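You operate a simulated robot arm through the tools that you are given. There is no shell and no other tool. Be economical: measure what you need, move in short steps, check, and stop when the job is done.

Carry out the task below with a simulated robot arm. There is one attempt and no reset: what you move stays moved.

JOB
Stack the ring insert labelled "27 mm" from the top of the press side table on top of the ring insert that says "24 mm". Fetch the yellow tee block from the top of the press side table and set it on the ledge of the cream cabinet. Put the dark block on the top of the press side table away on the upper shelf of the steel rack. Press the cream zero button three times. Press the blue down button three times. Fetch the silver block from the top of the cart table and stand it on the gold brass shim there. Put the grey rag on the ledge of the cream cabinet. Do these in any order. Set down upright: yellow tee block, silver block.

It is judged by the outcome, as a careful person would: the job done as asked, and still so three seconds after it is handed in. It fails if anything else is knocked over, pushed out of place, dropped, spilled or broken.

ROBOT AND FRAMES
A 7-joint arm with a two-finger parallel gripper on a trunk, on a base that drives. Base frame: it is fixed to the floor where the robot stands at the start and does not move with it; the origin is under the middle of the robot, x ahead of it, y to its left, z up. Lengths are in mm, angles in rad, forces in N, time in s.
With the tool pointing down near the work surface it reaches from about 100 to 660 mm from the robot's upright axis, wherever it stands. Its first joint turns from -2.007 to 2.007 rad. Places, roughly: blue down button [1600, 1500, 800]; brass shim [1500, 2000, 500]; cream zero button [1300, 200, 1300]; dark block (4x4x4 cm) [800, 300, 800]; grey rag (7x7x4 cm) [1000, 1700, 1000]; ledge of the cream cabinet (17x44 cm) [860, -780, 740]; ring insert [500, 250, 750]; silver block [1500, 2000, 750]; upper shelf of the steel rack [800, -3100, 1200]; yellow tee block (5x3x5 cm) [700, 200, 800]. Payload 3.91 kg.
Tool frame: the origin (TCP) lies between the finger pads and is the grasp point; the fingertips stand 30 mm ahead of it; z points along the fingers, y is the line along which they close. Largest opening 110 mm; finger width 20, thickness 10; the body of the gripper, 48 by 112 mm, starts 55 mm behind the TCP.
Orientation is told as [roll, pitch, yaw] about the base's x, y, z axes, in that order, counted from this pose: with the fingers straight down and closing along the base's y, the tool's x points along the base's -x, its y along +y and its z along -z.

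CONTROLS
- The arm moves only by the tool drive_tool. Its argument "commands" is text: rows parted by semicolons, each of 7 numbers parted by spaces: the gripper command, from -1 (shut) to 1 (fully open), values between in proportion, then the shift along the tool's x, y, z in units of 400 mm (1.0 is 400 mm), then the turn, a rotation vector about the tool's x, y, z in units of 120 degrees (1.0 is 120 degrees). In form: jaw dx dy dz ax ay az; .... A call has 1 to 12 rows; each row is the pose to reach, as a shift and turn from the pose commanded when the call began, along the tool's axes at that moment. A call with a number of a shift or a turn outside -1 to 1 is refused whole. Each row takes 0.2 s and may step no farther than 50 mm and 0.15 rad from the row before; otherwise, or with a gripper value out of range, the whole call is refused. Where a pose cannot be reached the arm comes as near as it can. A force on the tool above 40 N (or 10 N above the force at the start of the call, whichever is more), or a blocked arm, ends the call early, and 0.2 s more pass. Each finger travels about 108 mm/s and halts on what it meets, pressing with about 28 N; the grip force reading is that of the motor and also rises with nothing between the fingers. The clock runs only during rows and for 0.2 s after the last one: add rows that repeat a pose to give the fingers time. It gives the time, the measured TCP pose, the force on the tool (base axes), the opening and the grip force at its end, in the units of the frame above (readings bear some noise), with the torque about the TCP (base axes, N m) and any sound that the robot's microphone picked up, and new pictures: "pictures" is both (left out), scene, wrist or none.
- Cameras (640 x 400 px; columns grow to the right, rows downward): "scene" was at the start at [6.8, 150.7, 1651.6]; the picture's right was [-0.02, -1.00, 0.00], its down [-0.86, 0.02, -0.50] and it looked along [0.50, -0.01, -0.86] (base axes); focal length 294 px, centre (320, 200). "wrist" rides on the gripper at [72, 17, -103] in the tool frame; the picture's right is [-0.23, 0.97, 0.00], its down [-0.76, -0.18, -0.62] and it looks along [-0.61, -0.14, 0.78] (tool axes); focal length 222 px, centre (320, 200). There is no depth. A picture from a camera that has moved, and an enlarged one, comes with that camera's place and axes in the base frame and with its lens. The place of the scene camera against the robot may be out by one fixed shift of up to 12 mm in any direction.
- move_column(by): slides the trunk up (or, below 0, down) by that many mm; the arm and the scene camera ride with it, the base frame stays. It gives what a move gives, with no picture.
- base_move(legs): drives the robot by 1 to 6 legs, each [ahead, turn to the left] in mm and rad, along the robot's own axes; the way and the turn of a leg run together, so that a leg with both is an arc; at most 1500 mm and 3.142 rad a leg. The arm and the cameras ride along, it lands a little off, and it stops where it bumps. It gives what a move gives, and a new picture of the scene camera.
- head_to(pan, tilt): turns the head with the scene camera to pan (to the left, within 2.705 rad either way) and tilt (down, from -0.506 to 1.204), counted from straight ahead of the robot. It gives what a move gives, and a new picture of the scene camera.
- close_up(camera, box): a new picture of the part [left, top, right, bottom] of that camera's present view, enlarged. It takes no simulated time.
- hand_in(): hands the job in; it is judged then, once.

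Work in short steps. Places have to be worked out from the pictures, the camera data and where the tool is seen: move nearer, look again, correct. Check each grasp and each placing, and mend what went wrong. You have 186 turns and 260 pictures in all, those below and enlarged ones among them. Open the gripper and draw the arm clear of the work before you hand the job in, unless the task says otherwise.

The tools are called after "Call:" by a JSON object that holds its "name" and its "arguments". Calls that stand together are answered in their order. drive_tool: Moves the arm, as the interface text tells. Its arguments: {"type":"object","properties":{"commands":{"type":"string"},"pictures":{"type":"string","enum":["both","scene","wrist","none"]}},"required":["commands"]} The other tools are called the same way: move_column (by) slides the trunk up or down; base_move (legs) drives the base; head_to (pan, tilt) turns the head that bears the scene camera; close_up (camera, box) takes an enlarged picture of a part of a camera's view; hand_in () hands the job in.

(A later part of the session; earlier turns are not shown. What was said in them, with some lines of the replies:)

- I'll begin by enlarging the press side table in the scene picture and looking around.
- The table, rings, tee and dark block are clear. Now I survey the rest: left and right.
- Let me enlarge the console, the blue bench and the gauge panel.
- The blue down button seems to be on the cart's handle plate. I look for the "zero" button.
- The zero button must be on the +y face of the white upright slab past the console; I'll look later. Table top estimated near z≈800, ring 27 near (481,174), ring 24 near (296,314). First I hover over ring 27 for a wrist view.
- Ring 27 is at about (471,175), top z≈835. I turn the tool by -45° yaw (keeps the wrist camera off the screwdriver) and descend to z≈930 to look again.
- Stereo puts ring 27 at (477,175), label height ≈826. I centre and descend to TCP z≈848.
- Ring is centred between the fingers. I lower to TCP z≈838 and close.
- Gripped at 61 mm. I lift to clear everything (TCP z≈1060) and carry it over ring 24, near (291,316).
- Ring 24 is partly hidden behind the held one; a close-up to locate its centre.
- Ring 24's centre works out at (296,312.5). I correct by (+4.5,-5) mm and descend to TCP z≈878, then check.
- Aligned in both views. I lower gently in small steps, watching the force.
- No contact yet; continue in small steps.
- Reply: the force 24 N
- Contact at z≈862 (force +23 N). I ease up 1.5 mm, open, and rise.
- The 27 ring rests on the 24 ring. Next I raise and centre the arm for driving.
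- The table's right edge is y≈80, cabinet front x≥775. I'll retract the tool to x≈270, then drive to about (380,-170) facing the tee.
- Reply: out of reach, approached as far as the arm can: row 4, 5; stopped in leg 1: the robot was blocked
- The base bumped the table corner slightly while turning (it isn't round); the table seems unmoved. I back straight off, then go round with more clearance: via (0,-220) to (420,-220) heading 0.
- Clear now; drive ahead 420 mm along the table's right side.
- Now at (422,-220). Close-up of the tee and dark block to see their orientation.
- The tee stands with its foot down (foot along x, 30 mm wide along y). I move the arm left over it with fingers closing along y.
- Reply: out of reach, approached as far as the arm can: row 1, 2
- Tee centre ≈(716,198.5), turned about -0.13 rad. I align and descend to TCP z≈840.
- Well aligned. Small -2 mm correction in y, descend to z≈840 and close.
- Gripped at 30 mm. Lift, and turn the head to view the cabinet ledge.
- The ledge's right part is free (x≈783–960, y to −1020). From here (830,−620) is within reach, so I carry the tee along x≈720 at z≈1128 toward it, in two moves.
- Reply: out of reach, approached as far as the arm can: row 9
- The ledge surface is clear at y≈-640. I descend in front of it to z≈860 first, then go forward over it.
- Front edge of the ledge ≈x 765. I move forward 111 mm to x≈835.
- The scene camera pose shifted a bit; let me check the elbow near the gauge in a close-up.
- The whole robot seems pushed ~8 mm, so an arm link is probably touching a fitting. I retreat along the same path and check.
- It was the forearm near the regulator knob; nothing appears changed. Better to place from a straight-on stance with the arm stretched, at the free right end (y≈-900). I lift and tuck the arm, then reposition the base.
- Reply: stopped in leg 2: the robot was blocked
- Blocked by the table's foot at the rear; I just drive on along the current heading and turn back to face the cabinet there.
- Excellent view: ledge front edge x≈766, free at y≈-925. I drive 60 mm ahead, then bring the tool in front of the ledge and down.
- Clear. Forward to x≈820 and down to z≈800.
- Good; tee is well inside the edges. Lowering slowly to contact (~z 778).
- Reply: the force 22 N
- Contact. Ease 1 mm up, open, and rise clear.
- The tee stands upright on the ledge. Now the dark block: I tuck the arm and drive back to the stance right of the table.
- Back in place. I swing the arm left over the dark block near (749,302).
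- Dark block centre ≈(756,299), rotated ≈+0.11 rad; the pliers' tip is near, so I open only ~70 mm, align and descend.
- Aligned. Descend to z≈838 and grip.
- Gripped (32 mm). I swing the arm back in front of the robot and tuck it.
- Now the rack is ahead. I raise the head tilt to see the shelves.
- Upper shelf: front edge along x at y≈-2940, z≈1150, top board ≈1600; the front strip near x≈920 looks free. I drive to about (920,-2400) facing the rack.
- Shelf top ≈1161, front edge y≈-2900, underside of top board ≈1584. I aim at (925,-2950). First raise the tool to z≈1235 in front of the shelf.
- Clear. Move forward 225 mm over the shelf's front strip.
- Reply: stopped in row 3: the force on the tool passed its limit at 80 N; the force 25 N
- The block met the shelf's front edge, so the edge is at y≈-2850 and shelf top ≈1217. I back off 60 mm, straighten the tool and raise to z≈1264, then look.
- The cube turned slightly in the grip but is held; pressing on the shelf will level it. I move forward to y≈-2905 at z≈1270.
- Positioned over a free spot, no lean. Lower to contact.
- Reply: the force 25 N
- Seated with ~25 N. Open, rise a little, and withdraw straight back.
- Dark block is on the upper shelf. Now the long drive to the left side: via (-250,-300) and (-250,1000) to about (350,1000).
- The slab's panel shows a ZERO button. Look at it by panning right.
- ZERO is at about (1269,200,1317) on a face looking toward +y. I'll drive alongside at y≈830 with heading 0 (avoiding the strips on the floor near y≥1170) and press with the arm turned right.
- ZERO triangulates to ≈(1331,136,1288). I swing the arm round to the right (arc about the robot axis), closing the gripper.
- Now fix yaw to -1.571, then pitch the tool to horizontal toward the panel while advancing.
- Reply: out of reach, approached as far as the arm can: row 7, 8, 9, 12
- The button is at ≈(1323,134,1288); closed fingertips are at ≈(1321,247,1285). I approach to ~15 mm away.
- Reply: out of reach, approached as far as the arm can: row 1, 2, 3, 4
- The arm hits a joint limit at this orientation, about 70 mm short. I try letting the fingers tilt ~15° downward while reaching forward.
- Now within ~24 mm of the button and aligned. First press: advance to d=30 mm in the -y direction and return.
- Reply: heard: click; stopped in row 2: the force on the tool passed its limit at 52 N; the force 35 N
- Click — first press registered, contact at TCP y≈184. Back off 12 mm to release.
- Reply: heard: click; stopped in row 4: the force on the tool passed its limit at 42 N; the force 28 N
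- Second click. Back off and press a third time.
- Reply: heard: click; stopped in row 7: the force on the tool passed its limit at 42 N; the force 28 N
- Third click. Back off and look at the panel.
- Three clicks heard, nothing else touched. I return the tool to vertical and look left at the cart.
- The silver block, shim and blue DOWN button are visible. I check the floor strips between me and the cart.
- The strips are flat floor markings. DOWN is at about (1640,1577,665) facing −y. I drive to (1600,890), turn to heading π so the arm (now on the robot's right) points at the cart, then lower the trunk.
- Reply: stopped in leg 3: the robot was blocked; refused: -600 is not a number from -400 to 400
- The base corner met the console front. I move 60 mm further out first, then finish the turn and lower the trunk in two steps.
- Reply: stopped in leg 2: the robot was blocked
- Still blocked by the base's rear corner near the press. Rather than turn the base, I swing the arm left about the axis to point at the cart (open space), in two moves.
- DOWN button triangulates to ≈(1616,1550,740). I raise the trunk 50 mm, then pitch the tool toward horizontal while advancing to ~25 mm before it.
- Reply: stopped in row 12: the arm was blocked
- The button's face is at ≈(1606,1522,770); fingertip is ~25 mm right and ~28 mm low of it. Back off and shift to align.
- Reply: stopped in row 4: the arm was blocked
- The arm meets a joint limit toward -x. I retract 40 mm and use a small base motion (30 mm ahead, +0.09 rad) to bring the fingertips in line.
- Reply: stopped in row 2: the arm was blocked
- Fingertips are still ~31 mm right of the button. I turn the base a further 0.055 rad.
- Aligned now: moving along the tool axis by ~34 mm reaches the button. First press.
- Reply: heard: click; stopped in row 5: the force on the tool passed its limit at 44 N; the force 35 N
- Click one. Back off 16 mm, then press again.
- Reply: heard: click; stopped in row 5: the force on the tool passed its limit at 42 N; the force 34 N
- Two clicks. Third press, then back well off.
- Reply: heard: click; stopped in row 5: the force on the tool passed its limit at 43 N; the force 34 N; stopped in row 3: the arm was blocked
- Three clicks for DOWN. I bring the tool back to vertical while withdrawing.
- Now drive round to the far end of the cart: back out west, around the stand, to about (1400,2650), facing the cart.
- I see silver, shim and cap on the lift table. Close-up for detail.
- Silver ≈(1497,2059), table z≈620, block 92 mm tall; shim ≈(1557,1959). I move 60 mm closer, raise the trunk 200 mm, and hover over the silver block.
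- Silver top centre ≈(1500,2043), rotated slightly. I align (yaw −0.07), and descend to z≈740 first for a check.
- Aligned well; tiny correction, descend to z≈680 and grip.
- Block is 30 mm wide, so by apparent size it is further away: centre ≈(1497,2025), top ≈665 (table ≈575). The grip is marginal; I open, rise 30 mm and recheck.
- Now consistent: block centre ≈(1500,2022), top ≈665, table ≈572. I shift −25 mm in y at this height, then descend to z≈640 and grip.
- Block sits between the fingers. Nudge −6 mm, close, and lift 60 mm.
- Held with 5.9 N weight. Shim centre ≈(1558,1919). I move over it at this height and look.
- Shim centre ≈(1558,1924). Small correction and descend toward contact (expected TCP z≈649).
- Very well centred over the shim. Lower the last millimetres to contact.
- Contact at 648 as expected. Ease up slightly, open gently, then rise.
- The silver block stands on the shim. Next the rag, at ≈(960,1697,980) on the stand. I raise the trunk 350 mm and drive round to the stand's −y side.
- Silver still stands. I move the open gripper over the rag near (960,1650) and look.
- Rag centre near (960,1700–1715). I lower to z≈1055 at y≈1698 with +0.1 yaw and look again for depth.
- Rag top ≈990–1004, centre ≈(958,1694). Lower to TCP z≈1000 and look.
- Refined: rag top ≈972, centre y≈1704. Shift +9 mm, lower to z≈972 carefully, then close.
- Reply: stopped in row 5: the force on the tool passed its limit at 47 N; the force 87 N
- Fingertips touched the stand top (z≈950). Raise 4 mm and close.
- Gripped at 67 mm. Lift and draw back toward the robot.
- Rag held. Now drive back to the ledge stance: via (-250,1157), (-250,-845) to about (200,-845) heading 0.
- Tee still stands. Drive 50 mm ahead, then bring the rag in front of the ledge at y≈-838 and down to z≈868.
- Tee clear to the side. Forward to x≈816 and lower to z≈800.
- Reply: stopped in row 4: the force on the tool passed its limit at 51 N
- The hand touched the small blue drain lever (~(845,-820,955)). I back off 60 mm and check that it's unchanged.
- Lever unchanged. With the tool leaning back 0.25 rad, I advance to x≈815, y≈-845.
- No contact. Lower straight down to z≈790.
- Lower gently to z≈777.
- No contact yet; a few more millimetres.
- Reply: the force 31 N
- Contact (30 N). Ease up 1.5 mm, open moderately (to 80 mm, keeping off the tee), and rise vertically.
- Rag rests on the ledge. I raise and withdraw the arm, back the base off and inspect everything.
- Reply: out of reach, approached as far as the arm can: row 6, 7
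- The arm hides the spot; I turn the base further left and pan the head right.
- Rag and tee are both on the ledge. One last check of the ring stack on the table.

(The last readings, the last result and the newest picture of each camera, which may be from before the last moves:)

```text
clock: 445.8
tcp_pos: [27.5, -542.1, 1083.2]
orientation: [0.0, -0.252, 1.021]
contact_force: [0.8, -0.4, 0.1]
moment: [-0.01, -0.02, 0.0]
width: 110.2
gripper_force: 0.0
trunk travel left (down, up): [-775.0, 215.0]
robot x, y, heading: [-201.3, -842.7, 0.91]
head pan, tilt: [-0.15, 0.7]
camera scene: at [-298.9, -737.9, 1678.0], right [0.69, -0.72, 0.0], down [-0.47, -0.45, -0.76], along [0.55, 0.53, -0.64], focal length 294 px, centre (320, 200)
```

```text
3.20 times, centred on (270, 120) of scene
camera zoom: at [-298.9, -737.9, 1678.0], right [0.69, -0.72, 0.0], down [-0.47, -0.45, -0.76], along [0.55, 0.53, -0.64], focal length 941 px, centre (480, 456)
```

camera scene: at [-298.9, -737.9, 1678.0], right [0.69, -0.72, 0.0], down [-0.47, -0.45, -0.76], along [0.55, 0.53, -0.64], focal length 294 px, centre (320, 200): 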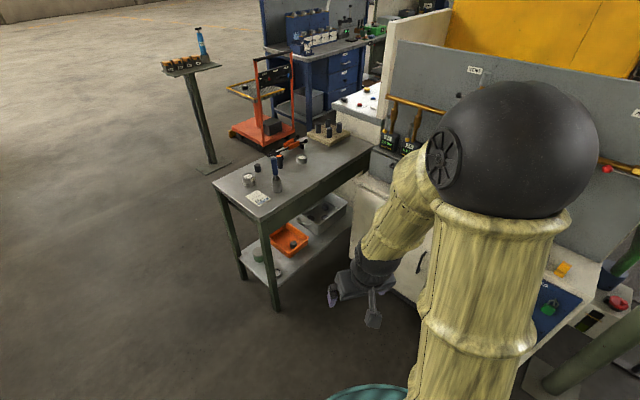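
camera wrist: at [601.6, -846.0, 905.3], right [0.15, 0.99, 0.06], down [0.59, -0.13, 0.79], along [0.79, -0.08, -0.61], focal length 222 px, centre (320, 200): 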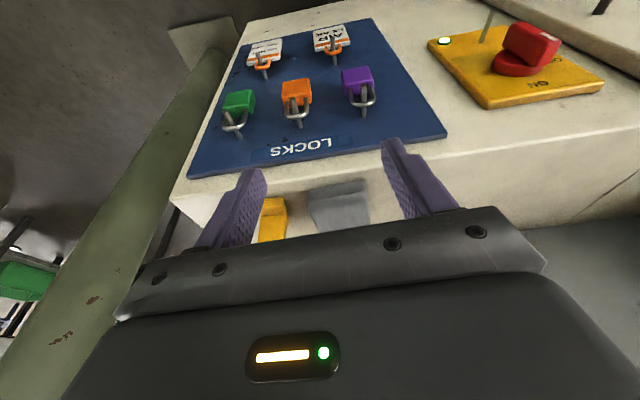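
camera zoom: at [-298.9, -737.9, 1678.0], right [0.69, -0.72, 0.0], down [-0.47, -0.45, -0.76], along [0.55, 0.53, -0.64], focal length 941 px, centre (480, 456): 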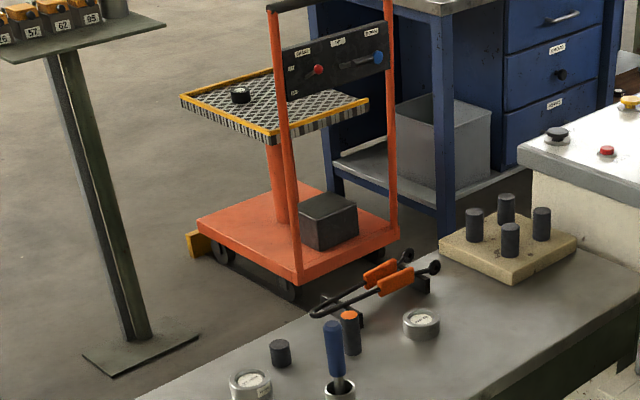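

The ring stack stands, everything else is in place, and the arm is clear with the gripper open. I hand the job in.

Call:
{"name": "hand_in", "arguments": {}}

```text
The job is handed in.
```

I finished all seven tasks and handed the job in. The gripper is open and the arm is clear of the work.

- **Ring inserts:** the "27 mm" ring is stacked on the "24 mm" ring and was still stacked at the last look.
- **Yellow tee block:** it stands upright on the ledge of the cream cabinet.
- **Dark block:** it sits on the upper shelf of the steel rack. It turned slightly in the grip when it met the shelf edge, and I pressed it flat before letting go.
- **Cream zero button:** I pressed it three times and heard three clicks. The panel's display stayed dark, so the clicks are the only confirmation.
- **Blue down button:** I pressed it three times and heard three clicks.
- **Silver block:** it stands upright on the brass shim. I last saw it standing when I went back for the rag.
- **Grey rag:** it lies on the cabinet ledge beside the tee.

**Bumps:** the base bumped the press side table while turning and was stopped several more times near the table and the console. The arm probably brushed the pressure regulator knob, and the hand touched the small blue drain lever under the filter. I saw nothing out of place afterwards.
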